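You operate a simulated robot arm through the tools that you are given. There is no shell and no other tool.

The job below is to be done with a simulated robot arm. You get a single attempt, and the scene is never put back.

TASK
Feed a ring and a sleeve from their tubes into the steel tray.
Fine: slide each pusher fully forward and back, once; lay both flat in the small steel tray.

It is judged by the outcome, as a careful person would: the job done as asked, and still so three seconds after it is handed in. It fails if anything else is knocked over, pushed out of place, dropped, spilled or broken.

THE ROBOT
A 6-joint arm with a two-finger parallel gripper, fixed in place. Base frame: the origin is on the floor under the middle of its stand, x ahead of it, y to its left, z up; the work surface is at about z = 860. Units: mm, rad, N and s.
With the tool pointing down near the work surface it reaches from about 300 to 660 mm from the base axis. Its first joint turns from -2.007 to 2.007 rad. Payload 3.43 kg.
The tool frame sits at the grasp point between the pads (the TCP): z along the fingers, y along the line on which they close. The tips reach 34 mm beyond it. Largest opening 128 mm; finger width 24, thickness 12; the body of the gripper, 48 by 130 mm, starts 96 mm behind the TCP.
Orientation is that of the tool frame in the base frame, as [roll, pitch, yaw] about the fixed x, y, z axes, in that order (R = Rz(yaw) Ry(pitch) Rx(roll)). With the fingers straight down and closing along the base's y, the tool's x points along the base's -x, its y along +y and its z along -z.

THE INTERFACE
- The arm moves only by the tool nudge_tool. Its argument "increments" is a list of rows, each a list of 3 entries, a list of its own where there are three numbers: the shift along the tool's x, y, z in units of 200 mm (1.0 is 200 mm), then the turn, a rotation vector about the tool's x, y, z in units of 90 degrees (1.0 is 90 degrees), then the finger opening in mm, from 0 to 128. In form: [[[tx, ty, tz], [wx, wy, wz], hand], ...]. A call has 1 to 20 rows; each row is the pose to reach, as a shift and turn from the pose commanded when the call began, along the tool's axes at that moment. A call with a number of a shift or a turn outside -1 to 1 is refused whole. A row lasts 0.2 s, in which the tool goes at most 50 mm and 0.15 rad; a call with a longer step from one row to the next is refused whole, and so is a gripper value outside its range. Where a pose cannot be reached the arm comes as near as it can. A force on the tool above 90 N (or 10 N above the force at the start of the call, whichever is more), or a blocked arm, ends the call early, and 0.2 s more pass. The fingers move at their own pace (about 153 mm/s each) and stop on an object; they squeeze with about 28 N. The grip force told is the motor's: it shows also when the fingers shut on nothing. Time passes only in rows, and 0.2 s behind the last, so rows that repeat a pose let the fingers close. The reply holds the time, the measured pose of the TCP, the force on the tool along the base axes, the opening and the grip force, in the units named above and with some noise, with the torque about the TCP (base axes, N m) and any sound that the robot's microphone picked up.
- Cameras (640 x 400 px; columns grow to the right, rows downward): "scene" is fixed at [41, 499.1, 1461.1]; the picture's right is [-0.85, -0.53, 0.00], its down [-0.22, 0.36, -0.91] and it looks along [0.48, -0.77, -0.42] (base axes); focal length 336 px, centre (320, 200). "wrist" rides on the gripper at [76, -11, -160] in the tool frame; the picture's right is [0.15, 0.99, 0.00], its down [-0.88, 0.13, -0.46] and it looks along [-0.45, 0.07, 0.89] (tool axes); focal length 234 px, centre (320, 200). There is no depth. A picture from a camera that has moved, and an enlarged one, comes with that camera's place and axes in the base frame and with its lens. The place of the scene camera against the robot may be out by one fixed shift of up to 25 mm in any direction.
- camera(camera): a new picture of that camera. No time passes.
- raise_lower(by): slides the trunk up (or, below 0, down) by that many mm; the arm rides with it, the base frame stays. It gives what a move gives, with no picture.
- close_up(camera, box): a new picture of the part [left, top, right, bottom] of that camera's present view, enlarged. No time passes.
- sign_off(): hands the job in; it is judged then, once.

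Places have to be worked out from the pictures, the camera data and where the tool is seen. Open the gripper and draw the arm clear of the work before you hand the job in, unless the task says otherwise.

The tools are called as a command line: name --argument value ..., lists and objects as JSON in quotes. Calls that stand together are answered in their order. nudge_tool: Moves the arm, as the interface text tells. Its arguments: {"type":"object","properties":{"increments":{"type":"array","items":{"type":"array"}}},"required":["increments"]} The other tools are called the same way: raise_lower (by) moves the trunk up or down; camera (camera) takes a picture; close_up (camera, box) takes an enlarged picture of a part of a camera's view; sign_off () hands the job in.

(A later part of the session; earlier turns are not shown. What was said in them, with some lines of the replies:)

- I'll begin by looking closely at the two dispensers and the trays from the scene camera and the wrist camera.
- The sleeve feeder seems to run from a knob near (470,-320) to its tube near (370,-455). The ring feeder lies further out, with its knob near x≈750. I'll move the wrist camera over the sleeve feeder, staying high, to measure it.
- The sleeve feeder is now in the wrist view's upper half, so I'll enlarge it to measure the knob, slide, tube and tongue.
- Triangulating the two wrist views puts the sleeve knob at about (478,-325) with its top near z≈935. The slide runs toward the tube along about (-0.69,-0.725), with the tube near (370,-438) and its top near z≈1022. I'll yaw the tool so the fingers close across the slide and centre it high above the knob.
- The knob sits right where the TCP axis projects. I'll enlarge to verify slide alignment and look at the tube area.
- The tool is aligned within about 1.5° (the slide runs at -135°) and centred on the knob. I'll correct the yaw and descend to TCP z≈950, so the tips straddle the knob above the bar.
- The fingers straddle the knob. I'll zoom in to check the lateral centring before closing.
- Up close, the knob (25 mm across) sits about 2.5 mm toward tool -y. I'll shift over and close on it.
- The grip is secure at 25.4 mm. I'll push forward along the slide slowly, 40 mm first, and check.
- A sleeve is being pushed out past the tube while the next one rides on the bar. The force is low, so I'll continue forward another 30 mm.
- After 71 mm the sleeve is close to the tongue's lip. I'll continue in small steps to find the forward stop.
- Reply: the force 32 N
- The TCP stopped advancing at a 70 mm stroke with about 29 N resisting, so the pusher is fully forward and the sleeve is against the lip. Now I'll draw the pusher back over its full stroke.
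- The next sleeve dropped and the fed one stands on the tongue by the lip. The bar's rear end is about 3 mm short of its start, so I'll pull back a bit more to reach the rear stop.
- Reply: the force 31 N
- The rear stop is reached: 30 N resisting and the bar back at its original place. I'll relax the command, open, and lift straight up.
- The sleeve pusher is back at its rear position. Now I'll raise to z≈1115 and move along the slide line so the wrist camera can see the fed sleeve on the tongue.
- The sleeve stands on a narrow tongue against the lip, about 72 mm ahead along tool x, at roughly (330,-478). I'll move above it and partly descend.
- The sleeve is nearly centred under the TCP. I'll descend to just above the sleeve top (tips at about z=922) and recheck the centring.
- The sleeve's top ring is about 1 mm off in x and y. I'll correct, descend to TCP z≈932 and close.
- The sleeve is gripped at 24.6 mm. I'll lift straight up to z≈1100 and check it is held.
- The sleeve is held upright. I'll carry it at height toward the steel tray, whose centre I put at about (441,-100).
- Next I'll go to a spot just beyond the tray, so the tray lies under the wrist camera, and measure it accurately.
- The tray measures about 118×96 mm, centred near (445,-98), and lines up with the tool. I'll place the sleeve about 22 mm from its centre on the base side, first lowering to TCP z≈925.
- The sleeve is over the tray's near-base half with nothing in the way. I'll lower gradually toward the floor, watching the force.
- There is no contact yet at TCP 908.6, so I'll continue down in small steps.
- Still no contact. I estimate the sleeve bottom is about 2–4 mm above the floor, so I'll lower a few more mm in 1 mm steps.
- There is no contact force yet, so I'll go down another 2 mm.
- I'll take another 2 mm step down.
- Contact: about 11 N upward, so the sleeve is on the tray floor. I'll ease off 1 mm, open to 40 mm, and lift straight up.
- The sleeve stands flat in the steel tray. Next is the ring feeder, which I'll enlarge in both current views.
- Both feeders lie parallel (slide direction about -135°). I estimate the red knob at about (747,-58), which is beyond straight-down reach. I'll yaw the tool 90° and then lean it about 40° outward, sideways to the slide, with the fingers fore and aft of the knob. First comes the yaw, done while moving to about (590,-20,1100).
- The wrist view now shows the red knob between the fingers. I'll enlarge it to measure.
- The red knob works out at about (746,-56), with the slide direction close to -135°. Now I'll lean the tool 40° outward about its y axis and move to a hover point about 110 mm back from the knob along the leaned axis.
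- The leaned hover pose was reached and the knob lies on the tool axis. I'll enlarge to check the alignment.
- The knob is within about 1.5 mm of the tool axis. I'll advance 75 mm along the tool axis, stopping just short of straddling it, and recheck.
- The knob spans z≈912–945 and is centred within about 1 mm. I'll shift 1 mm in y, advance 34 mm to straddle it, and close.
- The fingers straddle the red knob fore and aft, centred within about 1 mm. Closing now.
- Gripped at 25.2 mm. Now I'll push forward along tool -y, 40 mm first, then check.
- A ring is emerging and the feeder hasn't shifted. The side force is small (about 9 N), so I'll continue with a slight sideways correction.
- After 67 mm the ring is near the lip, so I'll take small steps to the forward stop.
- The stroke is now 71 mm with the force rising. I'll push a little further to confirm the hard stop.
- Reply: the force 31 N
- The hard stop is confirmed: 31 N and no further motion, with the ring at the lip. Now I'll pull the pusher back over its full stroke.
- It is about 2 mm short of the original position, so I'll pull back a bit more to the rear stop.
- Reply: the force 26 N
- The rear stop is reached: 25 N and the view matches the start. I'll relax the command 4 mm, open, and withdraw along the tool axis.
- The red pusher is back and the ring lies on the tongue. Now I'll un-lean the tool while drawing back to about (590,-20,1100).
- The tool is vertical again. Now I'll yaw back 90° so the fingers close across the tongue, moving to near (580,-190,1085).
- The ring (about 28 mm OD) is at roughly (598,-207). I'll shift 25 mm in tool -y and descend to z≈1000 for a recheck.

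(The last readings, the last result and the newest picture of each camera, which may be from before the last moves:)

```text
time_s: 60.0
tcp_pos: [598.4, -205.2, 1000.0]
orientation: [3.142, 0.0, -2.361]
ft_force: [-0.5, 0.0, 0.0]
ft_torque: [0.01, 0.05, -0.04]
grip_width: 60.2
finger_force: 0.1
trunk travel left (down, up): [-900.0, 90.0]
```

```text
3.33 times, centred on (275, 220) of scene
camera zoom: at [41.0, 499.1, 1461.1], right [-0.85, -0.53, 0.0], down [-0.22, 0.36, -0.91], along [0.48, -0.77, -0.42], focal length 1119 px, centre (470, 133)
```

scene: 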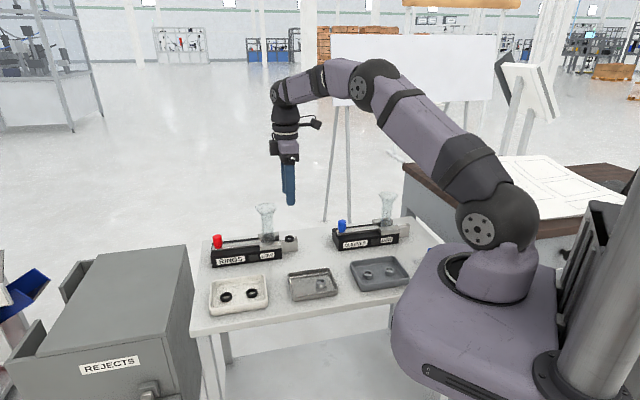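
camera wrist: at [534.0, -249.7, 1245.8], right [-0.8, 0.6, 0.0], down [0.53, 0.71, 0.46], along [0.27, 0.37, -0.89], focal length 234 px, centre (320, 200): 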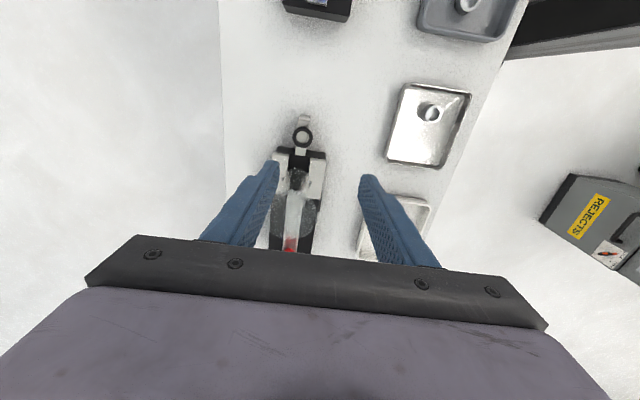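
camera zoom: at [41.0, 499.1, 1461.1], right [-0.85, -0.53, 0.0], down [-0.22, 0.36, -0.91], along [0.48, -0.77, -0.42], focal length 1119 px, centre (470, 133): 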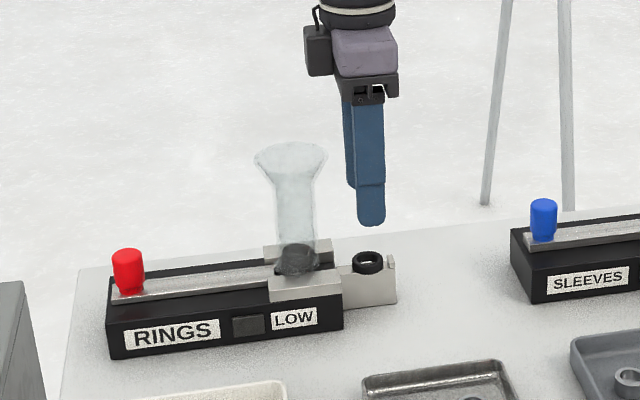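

The ring is centred within 0.5 mm. I'll descend to z≈948, with the tips just above the ring, and check once more.

nudge_tool --increments '[[[0, 0, 0.1], [0, 0, 0], 60], [[0, 0, 0.2], [0, 0, 0], 60], [[0, 0, 0.26], [0, 0, 0], 60], [[0, 0, 0.26], [0, 0, 0], 60]]'

close_up --camera "wrist" --box '[240, 120, 400, 230]'

close_up --camera "scene" --box '[230, 180, 330, 270]'

```text
time_s: 61.0
tcp_pos: [596.9, -207.0, 948.6]
orientation: [3.141, -0.001, -2.357]
ft_force: [-0.3, 0.4, 0.5]
ft_torque: [0.0, -0.04, -0.01]
grip_width: 60.0
finger_force: 0.1
trunk travel left (down, up): [-900.0, 90.0]
```

```text
3.64 times, centred on (320, 175) of wrist
camera zoom: at [551.5, -268.7, 1109.2], right [-0.8, 0.6, 0.0], down [0.53, 0.71, 0.46], along [0.27, 0.37, -0.89], focal length 852 px, centre (320, 291)
```

zoom: 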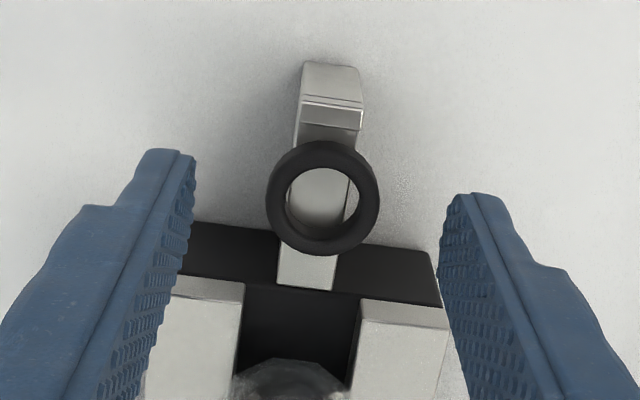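

```text
4.44 times, centred on (280, 225) of scene
camera zoom: at [41.0, 499.1, 1461.1], right [-0.85, -0.53, 0.0], down [-0.22, 0.36, -0.91], along [0.48, -0.77, -0.42], focal length 1492 px, centre (498, 89)
```

zoom: 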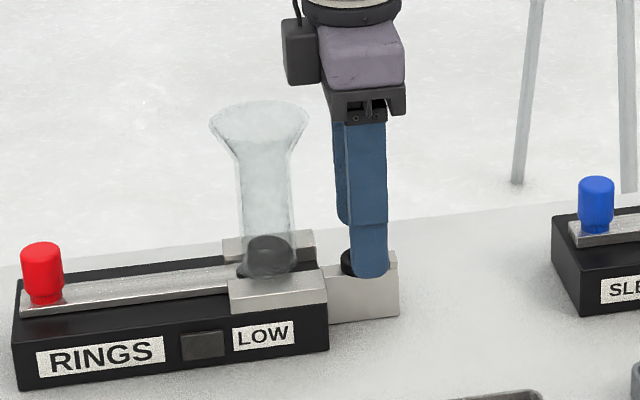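

The ring is about 1 mm toward +y. I'll correct, descend 17.5 mm and close on it.

nudge_tool --increments '[[[-0.002, 0.005, 0], [0, 0, 0], 60], [[-0.002, 0.005, 0.05], [0, 0, 0], 60], [[-0.002, 0.005, 0.0875], [0, 0, 0], 60], [[-0.002, 0.005, 0.0875], [0, 0, 0], 50], [[-0.002, 0.005, 0.0875], [0, 0, 0], 40], [[-0.002, 0.005, 0.0875], [0, 0, 0], 32], [[-0.002, 0.005, 0.0875], [0, 0, 0], 24], [[-0.002, 0.005, 0.0875], [0, 0, 0], 18], [[-0.002, 0.005, 0.0875], [0, 0, 0], 18]]'

close_up --camera "wrist" --box '[240, 120, 400, 230]'

close_up --camera "scene" --box '[230, 180, 330, 270]'

```text
time_s: 63.0
tcp_pos: [596.8, -206.4, 931.2]
orientation: [-3.142, -0.001, -2.36]
ft_force: [0.5, 0.7, -0.3]
ft_torque: [0.0, 0.01, -0.04]
grip_width: 21.8
finger_force: 27.5
trunk travel left (down, up): [-900.0, 90.0]
```

```text
3.64 times, centred on (320, 175) of wrist
camera zoom: at [550.2, -267.6, 1091.4], right [-0.8, 0.6, 0.0], down [0.53, 0.71, 0.46], along [0.27, 0.37, -0.89], focal length 852 px, centre (320, 291)
```

zoom: 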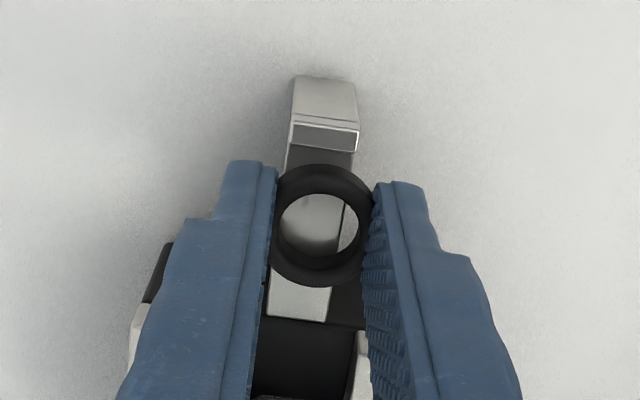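

```text
4.44 times, centred on (280, 225) of scene
camera zoom: at [41.0, 499.1, 1461.1], right [-0.85, -0.53, 0.0], down [-0.22, 0.36, -0.91], along [0.48, -0.77, -0.42], focal length 1492 px, centre (498, 89)
```

zoom: 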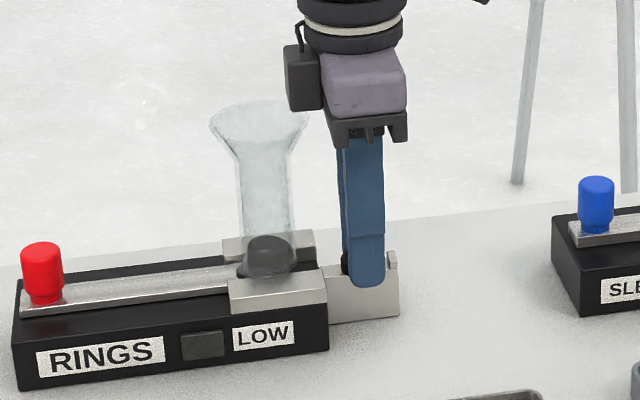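

The fingers stopped at 21.8 mm on a ring of about 29 mm OD, so the ring is soft and being squeezed. I'll ease the opening to about 25 mm for a gentler hold and check the readings.

nudge_tool --increments '[[[0, 0, 0], [0, 0, 0], 25], [[0, 0, 0], [0, 0, 0], 25], [[0, 0, 0], [0, 0, 0], 25]]'

close_up --camera "wrist" --box '[260, 130, 380, 220]'

```text
time_s: 63.8
tcp_pos: [596.4, -207.7, 931.3]
orientation: [3.14, 0.001, -2.358]
ft_force: [-0.3, -1.1, -0.1]
ft_torque: [-0.01, 0.0, 0.02]
grip_width: 26.0
finger_force: 24.0
trunk travel left (down, up): [-900.0, 90.0]
```

```text
4.44 times, centred on (320, 175) of wrist
camera zoom: at [550.2, -267.6, 1091.4], right [-0.8, 0.6, 0.0], down [0.53, 0.71, 0.46], along [0.27, 0.37, -0.89], focal length 1041 px, centre (320, 311)
```

zoom: 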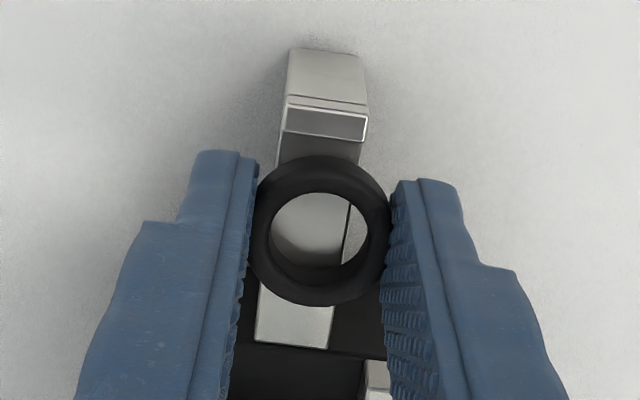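

The ring now holds at 26.0 mm with 24 N. I'll ease slightly more to 26.5 for a lighter grip.

nudge_tool --increments '[[[0, 0, 0], [0, 0, 0], 26.5], [[0, 0, 0], [0, 0, 0], 26.5], [[0, 0, 0], [0, 0, 0], 26.5]]'

```text
time_s: 64.6
tcp_pos: [596.1, -207.0, 931.0]
orientation: [3.141, 0.001, -2.361]
ft_force: [0.4, 0.2, -0.3]
ft_torque: [0.02, 0.0, 0.02]
grip_width: 27.1
finger_force: 11.4
trunk travel left (down, up): [-900.0, 90.0]
```

The grip is 11 N at 27.1 mm. I'll hold at 26 for margin and lift slowly straight up.

nudge_tool --increments '[[[0, 0, 0], [0, 0, 0], 26], [[0, 0, -0.02], [0, 0, 0], 26], [[0, 0, -0.06], [0, 0, 0], 26], [[0, 0, -0.12], [0, 0, 0], 26], [[0, 0, -0.2], [0, 0, 0], 26], [[0, 0, -0.32], [0, 0, 0], 26], [[0, 0, -0.46], [0, 0, 0], 26], [[0, 0, -0.6], [0, 0, 0], 26], [[0, 0, -0.7], [0, 0, 0], 26], [[0, 0, -0.75], [0, 0, 0], 26], [[0, 0, -0.75], [0, 0, 0], 26]]'

close_up --camera "wrist" --box '[220, 100, 420, 240]'

close_up --camera "scene" --box '[210, 140, 340, 280]'

```text
time_s: 67.0
tcp_pos: [597.4, -206.4, 1081.0]
orientation: [-3.14, 0.0, -2.36]
ft_force: [0.0, 0.7, 0.6]
ft_torque: [0.01, -0.01, -0.02]
grip_width: 27.2
finger_force: 10.8
trunk travel left (down, up): [-900.0, 90.0]
```

```text
2.86 times, centred on (320, 170) of wrist
camera zoom: at [549.8, -267.3, 1240.9], right [-0.8, 0.6, 0.0], down [0.53, 0.71, 0.46], along [0.27, 0.37, -0.89], focal length 669 px, centre (320, 286)
```

zoom: 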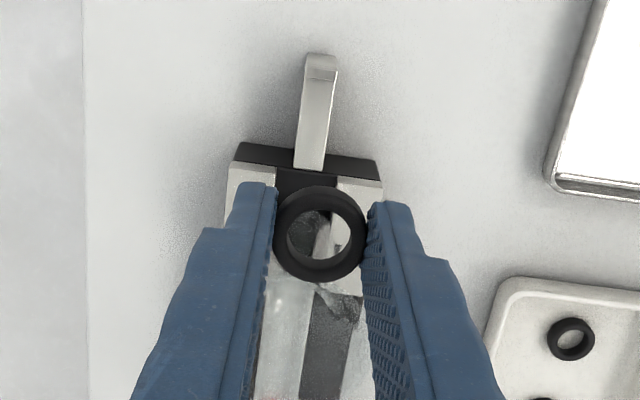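

```text
2.86 times, centred on (275, 210) of scene
camera zoom: at [41.0, 499.1, 1461.1], right [-0.85, -0.53, 0.0], down [-0.22, 0.36, -0.91], along [0.48, -0.77, -0.42], focal length 959 px, centre (449, 171)
```

zoom: 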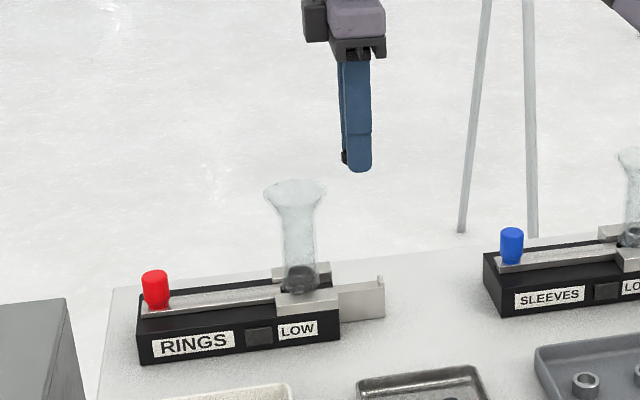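

The ring is held level. I'll carry it across to above the steel tray's free half, at about (462,-81).

nudge_tool --increments '[[[0.005, 0.08, 0], [0, 0, 0], 26], [[0.01, 0.22, 0], [0, 0, 0], 26], [[0.02, 0.38, 0], [0, 0, 0], 26], [[0.025, 0.54, 0], [0, 0, 0], 26], [[0.03, 0.7, 0], [0, 0, 0], 26], [[0.035, 0.84, 0], [0, 0, 0], 26], [[0.04, 0.923, 0], [0, 0, 0], 26], [[0.04, 0.923, 0], [0, 0, 0], 26]]'

camera --camera "wrist"

close_up --camera "wrist" --box '[220, 40, 420, 240]'

```text
time_s: 68.8
tcp_pos: [462.8, -84.5, 1078.0]
orientation: [-3.141, 0.0, -2.357]
ft_force: [-0.3, -0.2, 0.0]
ft_torque: [0.01, 0.01, 0.01]
grip_width: 27.2
finger_force: 11.3
trunk travel left (down, up): [-900.0, 90.0]
```

```text
taken
camera wrist: at [417.1, -145.3, 1239.6], right [-0.8, 0.6, 0.0], down [0.53, 0.71, 0.46], along [0.27, 0.37, -0.89], focal length 234 px, centre (320, 200)
```

wrist: 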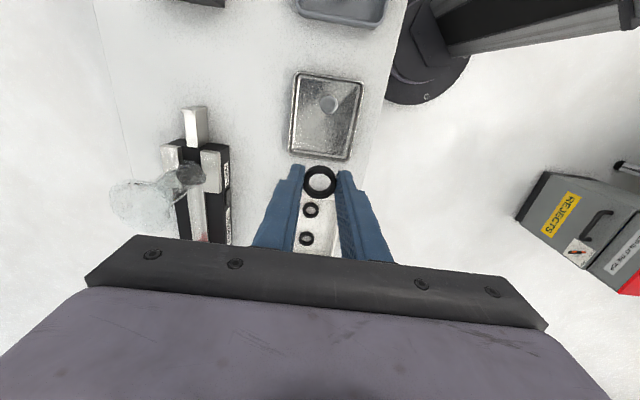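

```text
2.00 times, centred on (320, 140) of wrist
camera zoom: at [417.1, -145.3, 1239.6], right [-0.8, 0.6, 0.0], down [0.53, 0.71, 0.46], along [0.27, 0.37, -0.89], focal length 468 px, centre (320, 320)
```

zoom: 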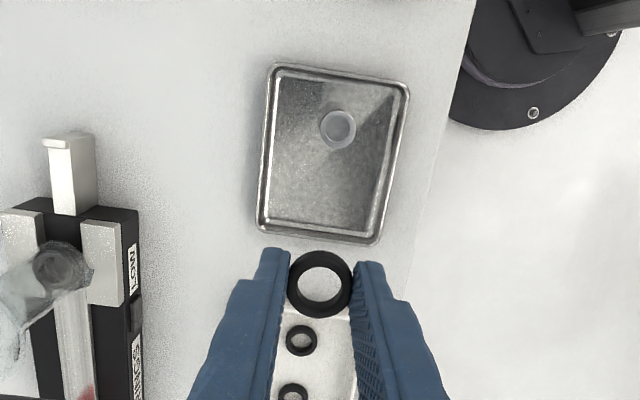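

The tray centre is at tool (+23,+2.5) mm and the sleeve at (+47,+6), so this spot leaves good clearance. I'll nudge 2 mm in y and lower to about z=910.

nudge_tool --increments '[[[0, 0.01, 0.06], [0, 0, 0], 26], [[0, 0.01, 0.22], [0, 0, 0], 26], [[0, 0.01, 0.4], [0, 0, 0], 26], [[0, 0.01, 0.58], [0, 0, 0], 26], [[0, 0.01, 0.72], [0, 0, 0], 26], [[0, 0.01, 0.8], [0, 0, 0], 26], [[0, 0.01, 0.845], [0, 0, 0], 26], [[0, 0.01, 0.845], [0, 0, 0], 26]]'

close_up --camera "wrist" --box '[220, 80, 420, 260]'

close_up --camera "scene" --box '[270, 230, 350, 310]'

```text
time_s: 70.6
tcp_pos: [459.6, -81.0, 911.0]
orientation: [-3.141, -0.001, -2.358]
ft_force: [0.2, 0.1, 0.8]
ft_torque: [-0.01, -0.02, 0.01]
grip_width: 27.5
finger_force: 11.1
trunk travel left (down, up): [-900.0, 90.0]
```

```text
2.22 times, centred on (320, 170) of wrist
camera zoom: at [413.2, -141.3, 1071.0], right [-0.8, 0.6, 0.0], down [0.53, 0.71, 0.46], along [0.27, 0.37, -0.89], focal length 520 px, centre (320, 267)
```

zoom: 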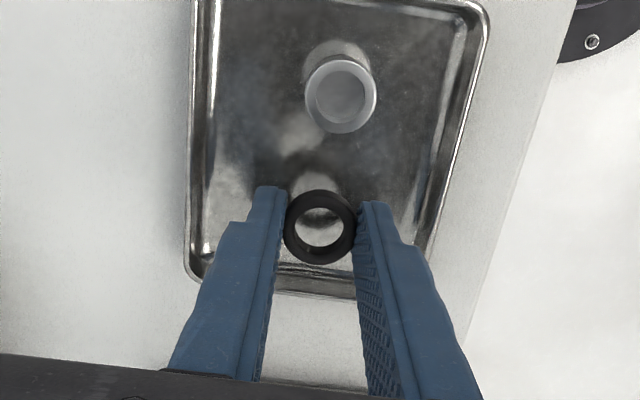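

```text
5.00 times, centred on (310, 270) of scene
camera zoom: at [41.0, 499.1, 1461.1], right [-0.85, -0.53, 0.0], down [-0.22, 0.36, -0.91], along [0.48, -0.77, -0.42], focal length 1679 px, centre (370, -150)
```

zoom: 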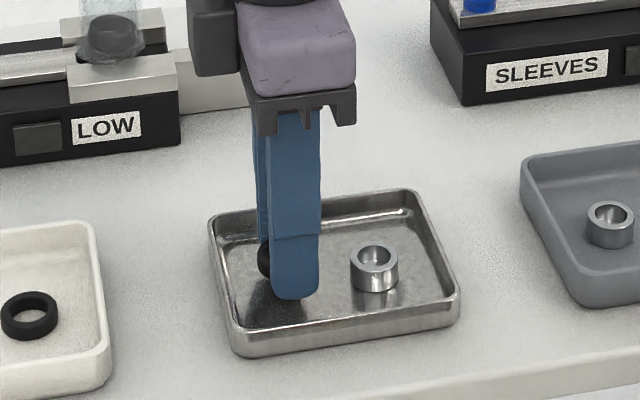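

The ring is over the tray floor, clear of the walls and the sleeve. I'll lower slowly toward the floor.

nudge_tool --increments '[[[0, 0, 0.02], [0, 0, 0], 26], [[0, 0, 0.035], [0, 0, 0], 26], [[0, 0, 0.045], [0, 0, 0], 26], [[0, 0, 0.055], [0, 0, 0], 26], [[0, 0, 0.055], [0, 0, 0], 26]]'

close_up --camera "scene" --box '[280, 245, 330, 295]'

```text
time_s: 71.8
tcp_pos: [460.4, -78.3, 901.0]
orientation: [3.14, -0.001, -2.36]
ft_force: [-0.2, 0.7, -0.2]
ft_torque: [-0.01, 0.0, 0.0]
grip_width: 27.6
finger_force: 11.5
trunk travel left (down, up): [-900.0, 90.0]
```

```text
8.00 times, centred on (305, 270) of scene
camera zoom: at [41.0, 499.1, 1461.1], right [-0.85, -0.53, 0.0], down [-0.22, 0.36, -0.91], along [0.48, -0.77, -0.42], focal length 2686 px, centre (440, -360)
```

zoom: 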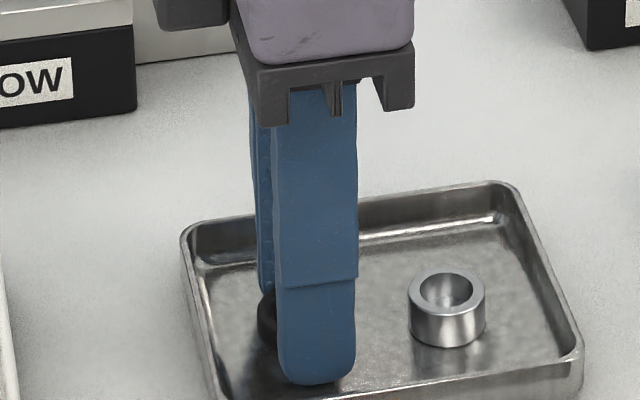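

There is no contact at TCP 901, so I'll take 1 mm steps further down.

nudge_tool --increments '[[[0, 0, 0.005], [0, 0, 0], 26], [[0, 0, 0.01], [0, 0, 0], 26], [[0, 0, 0.01], [0, 0, 0], 26]]'

```text
time_s: 72.6
tcp_pos: [459.3, -78.4, 900.4]
orientation: [3.14, 0.001, -2.36]
ft_force: [0.1, 0.2, 0.2]
ft_torque: [-0.01, -0.05, -0.03]
grip_width: 27.7
finger_force: 10.8
trunk travel left (down, up): [-900.0, 90.0]
```

Still free; another 1.5 mm down.

nudge_tool --increments '[[[0, 0, 0.004], [0, 0, 0], 26], [[0, 0, 0.008], [0, 0, 0], 26], [[0, 0, 0.008], [0, 0, 0], 26]]'

```text
time_s: 73.4
tcp_pos: [460.2, -78.2, 898.1]
orientation: [3.141, 0.001, -2.359]
ft_force: [-0.5, 0.6, 6.2]
ft_torque: [0.05, 0.12, 0.04]
grip_width: 27.1
finger_force: 11.3
trunk travel left (down, up): [-900.0, 90.0]
```

Contact at 6 N. I'll check the view before releasing.

close_up --camera "scene" --box '[280, 250, 330, 300]'

close_up --camera "wrist" --box '[240, 110, 400, 240]'

```text
8.00 times, centred on (305, 275) of scene
camera zoom: at [41.0, 499.1, 1461.1], right [-0.85, -0.53, 0.0], down [-0.22, 0.36, -0.91], along [0.48, -0.77, -0.42], focal length 2686 px, centre (440, -400)
```

zoom: 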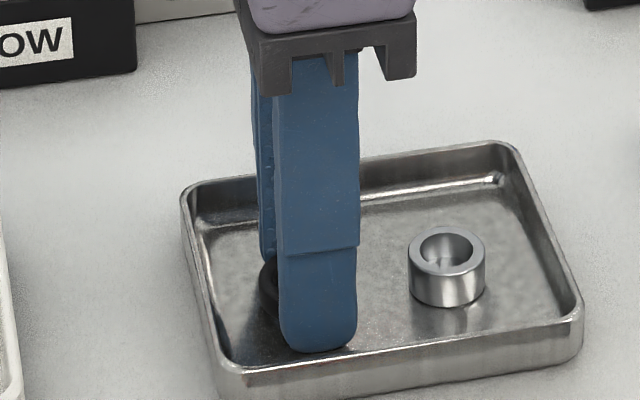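

```text
3.08 times, centred on (320, 175) of wrist
camera zoom: at [413.3, -140.4, 1058.3], right [-0.8, 0.6, 0.0], down [0.53, 0.71, 0.46], along [0.27, 0.37, -0.89], focal length 720 px, centre (320, 277)
```

zoom: 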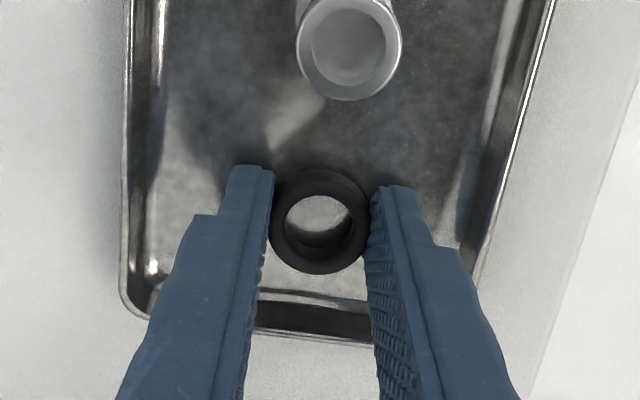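

The ring is flat at the floor, with about 12 mm between the near finger and the tray wall. I'll ease up 0.5 mm, open only to 37 mm, and lift straight up.

nudge_tool --increments '[[[0, 0, -0.0025], [0, 0, 0], 26], [[0, 0, -0.0025], [0, 0, 0], 29], [[0, 0, -0.0025], [0, 0, 0], 32], [[0, 0, -0.0025], [0, 0, 0], 37], [[0, 0, -0.0025], [0, 0, 0], 37], [[0, 0, -0.04], [0, 0, 0], 37], [[0, 0, -0.12], [0, 0, 0], 37], [[0, 0, -0.25], [0, 0, 0], 37], [[0, 0, -0.42], [0, 0, 0], 37], [[0, 0, -0.6], [0, 0, 0], 37], [[0, 0, -0.8], [0, 0, 0], 37], [[0, 0, -1.0], [0, 0, 0], 37], [[0, 0, -1.0], [0, 0, 0], 37]]'

close_up --camera "scene" --box '[270, 230, 350, 310]'

camera --camera "wrist"

camera --camera "scene"

```text
time_s: 76.2
tcp_pos: [458.2, -80.2, 1096.7]
orientation: [-3.141, 0.001, -2.359]
ft_force: [-0.6, 0.3, 0.4]
ft_torque: [-0.03, 0.01, 0.01]
grip_width: 37.0
finger_force: 0.1
trunk travel left (down, up): [-900.0, 90.0]
```

```text
5.00 times, centred on (310, 270) of scene
camera zoom: at [41.0, 499.1, 1461.1], right [-0.85, -0.53, 0.0], down [-0.22, 0.36, -0.91], along [0.48, -0.77, -0.42], focal length 1679 px, centre (370, -150)
```

zoom: 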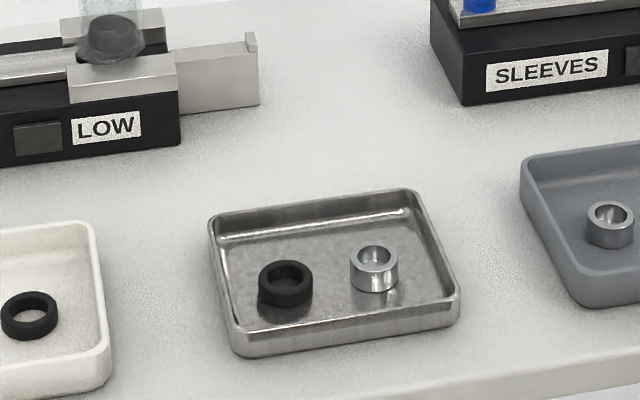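

```text
taken
camera wrist: at [413.0, -140.8, 1257.0], right [-0.8, 0.6, 0.0], down [0.53, 0.71, 0.46], along [0.27, 0.37, -0.89], focal length 234 px, centre (320, 200)
```

wrist: 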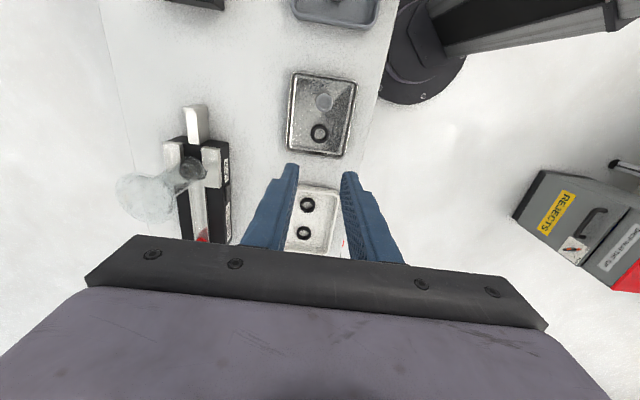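

```text
taken
```

scene: 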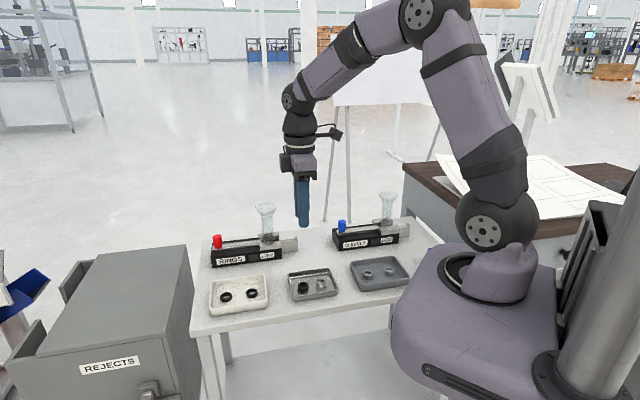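

Both parts are in the tray. I'll look closely to verify both are flat and single.

close_up --camera "scene" --box '[285, 262, 335, 302]'

close_up --camera "wrist" --box '[270, 60, 370, 160]'

close_up --camera "scene" --box '[205, 190, 305, 320]'

close_up --camera "scene" --box '[320, 185, 420, 290]'

```text
10.00 times, centred on (310, 282) of scene
camera zoom: at [41.0, 499.1, 1461.1], right [-0.85, -0.53, 0.0], down [-0.22, 0.36, -0.91], along [0.48, -0.77, -0.42], focal length 3358 px, centre (420, -620)
```

zoom: 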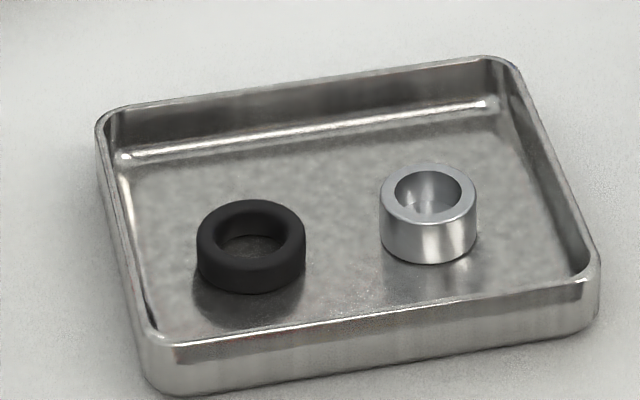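

```text
4.00 times, centred on (320, 110) of wrist
camera zoom: at [413.0, -140.8, 1257.0], right [-0.8, 0.6, 0.0], down [0.53, 0.71, 0.46], along [0.27, 0.37, -0.89], focal length 937 px, centre (320, 560)
```

zoom: 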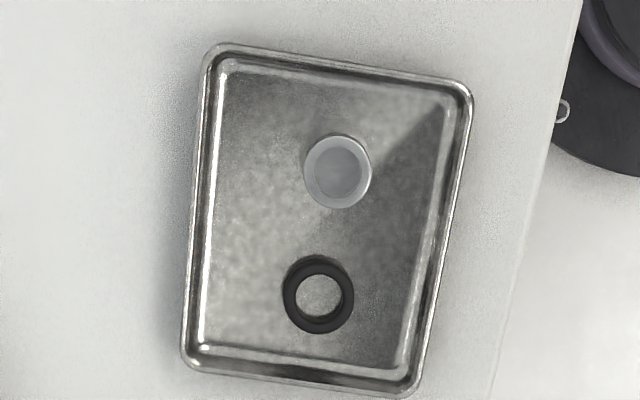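

```text
3.08 times, centred on (255, 255) of scene
camera zoom: at [41.0, 499.1, 1461.1], right [-0.85, -0.53, 0.0], down [-0.22, 0.36, -0.91], along [0.48, -0.77, -0.42], focal length 1033 px, centre (520, 31)
```

zoom: 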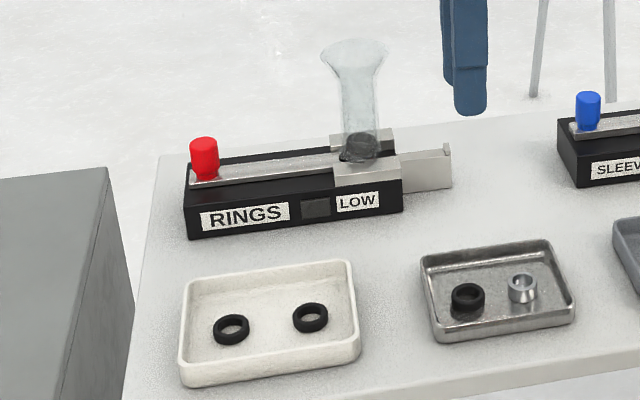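

```text
3.81 times, centred on (370, 238) of scene
camera zoom: at [41.0, 499.1, 1461.1], right [-0.85, -0.53, 0.0], down [-0.22, 0.36, -0.91], along [0.48, -0.77, -0.42], focal length 1279 px, centre (130, 57)
```

zoom: 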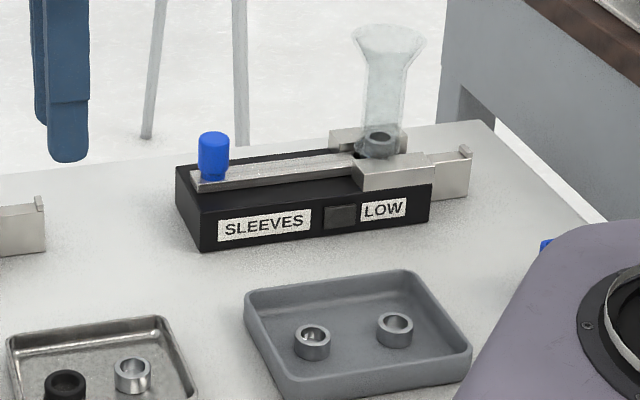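

Both the ring and the sleeve lie flat and single in the steel tray. Both pushers are at their rear stops and nothing else has moved. I'll open the gripper and draw the arm up and clear.

nudge_tool --increments '[[[0, 0, -0.15], [0, 0, 0], 60], [[0, 0, -0.3], [0, 0, 0], 90], [[0, 0, -0.45], [0, 0, 0], 128], [[0.05, 0, -0.5], [0, 0, 0], 128], [[0.05, 0, -0.5], [0, 0, 0], 128], [[0.05, 0, -0.5], [0, 0, 0], 128], [[0.05, 0, -0.5], [0, 0, 0], 128]]'

camera --camera "scene"

close_up --camera "scene" --box '[200, 185, 430, 320]'

```text
time_s: 77.8
tcp_pos: [453.4, -87.1, 1198.3]
orientation: [-3.141, -0.001, -2.358]
ft_force: [0.3, 0.6, -1.1]
ft_torque: [0.02, -0.02, 0.02]
grip_width: 128.0
finger_force: 0.1
trunk travel left (down, up): [-900.0, 90.0]
```

```text
taken
```

scene: 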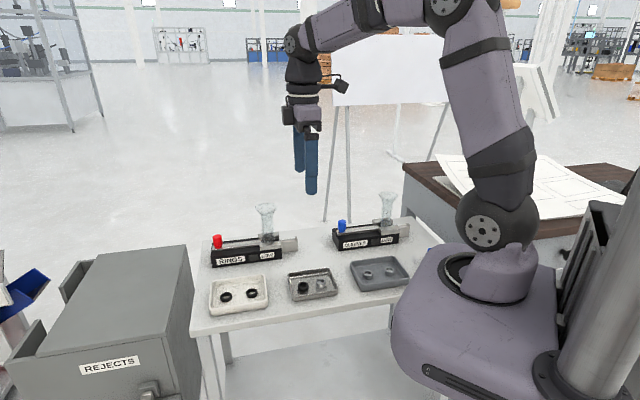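

```text
2.78 times, centred on (315, 252) of scene
camera zoom: at [41.0, 499.1, 1461.1], right [-0.85, -0.53, 0.0], down [-0.22, 0.36, -0.91], along [0.48, -0.77, -0.42], focal length 934 px, centre (334, 54)
```

zoom: 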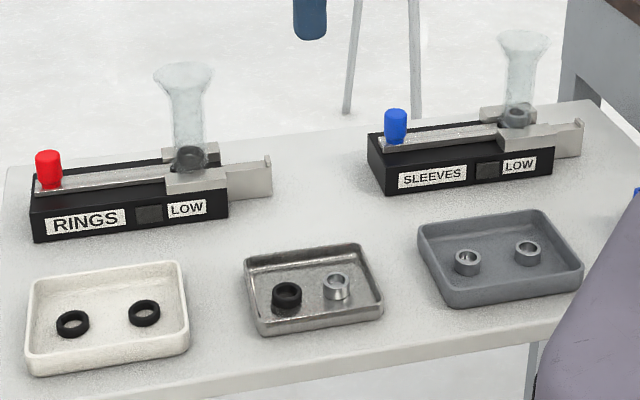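

The arm is clear with the gripper open. The ring and sleeve lie flat in the steel tray, both pushers are fully back, and everything else is undisturbed, so I'm handing in.

sign_off

```text
The job is handed in.
```

I fed one ring and one sleeve from their tubes, and both now lie flat in the small steel tray. The job is handed in, and I haven't seen a verdict.

- **Pushers:** I slid each pusher forward once until it hit its stop (about 71 mm), then pulled it back to its rear stop. The final pictures show both knobs back where they started.
- **Sleeve:** it stands upright on its end face, in the half of the tray nearer the robot base.
- **Ring:** it lies flat in the other half, clear of the sleeve and the tray walls. The ring is soft, and my first grip squeezed it from about 29 mm to 22 mm across. I eased off to about 11 N before lifting, and it looks undamaged.
- **Surroundings:** the last pictures show both feeders, the other two trays and their parts where they were. The gripper is open and the arm is raised clear of the table.
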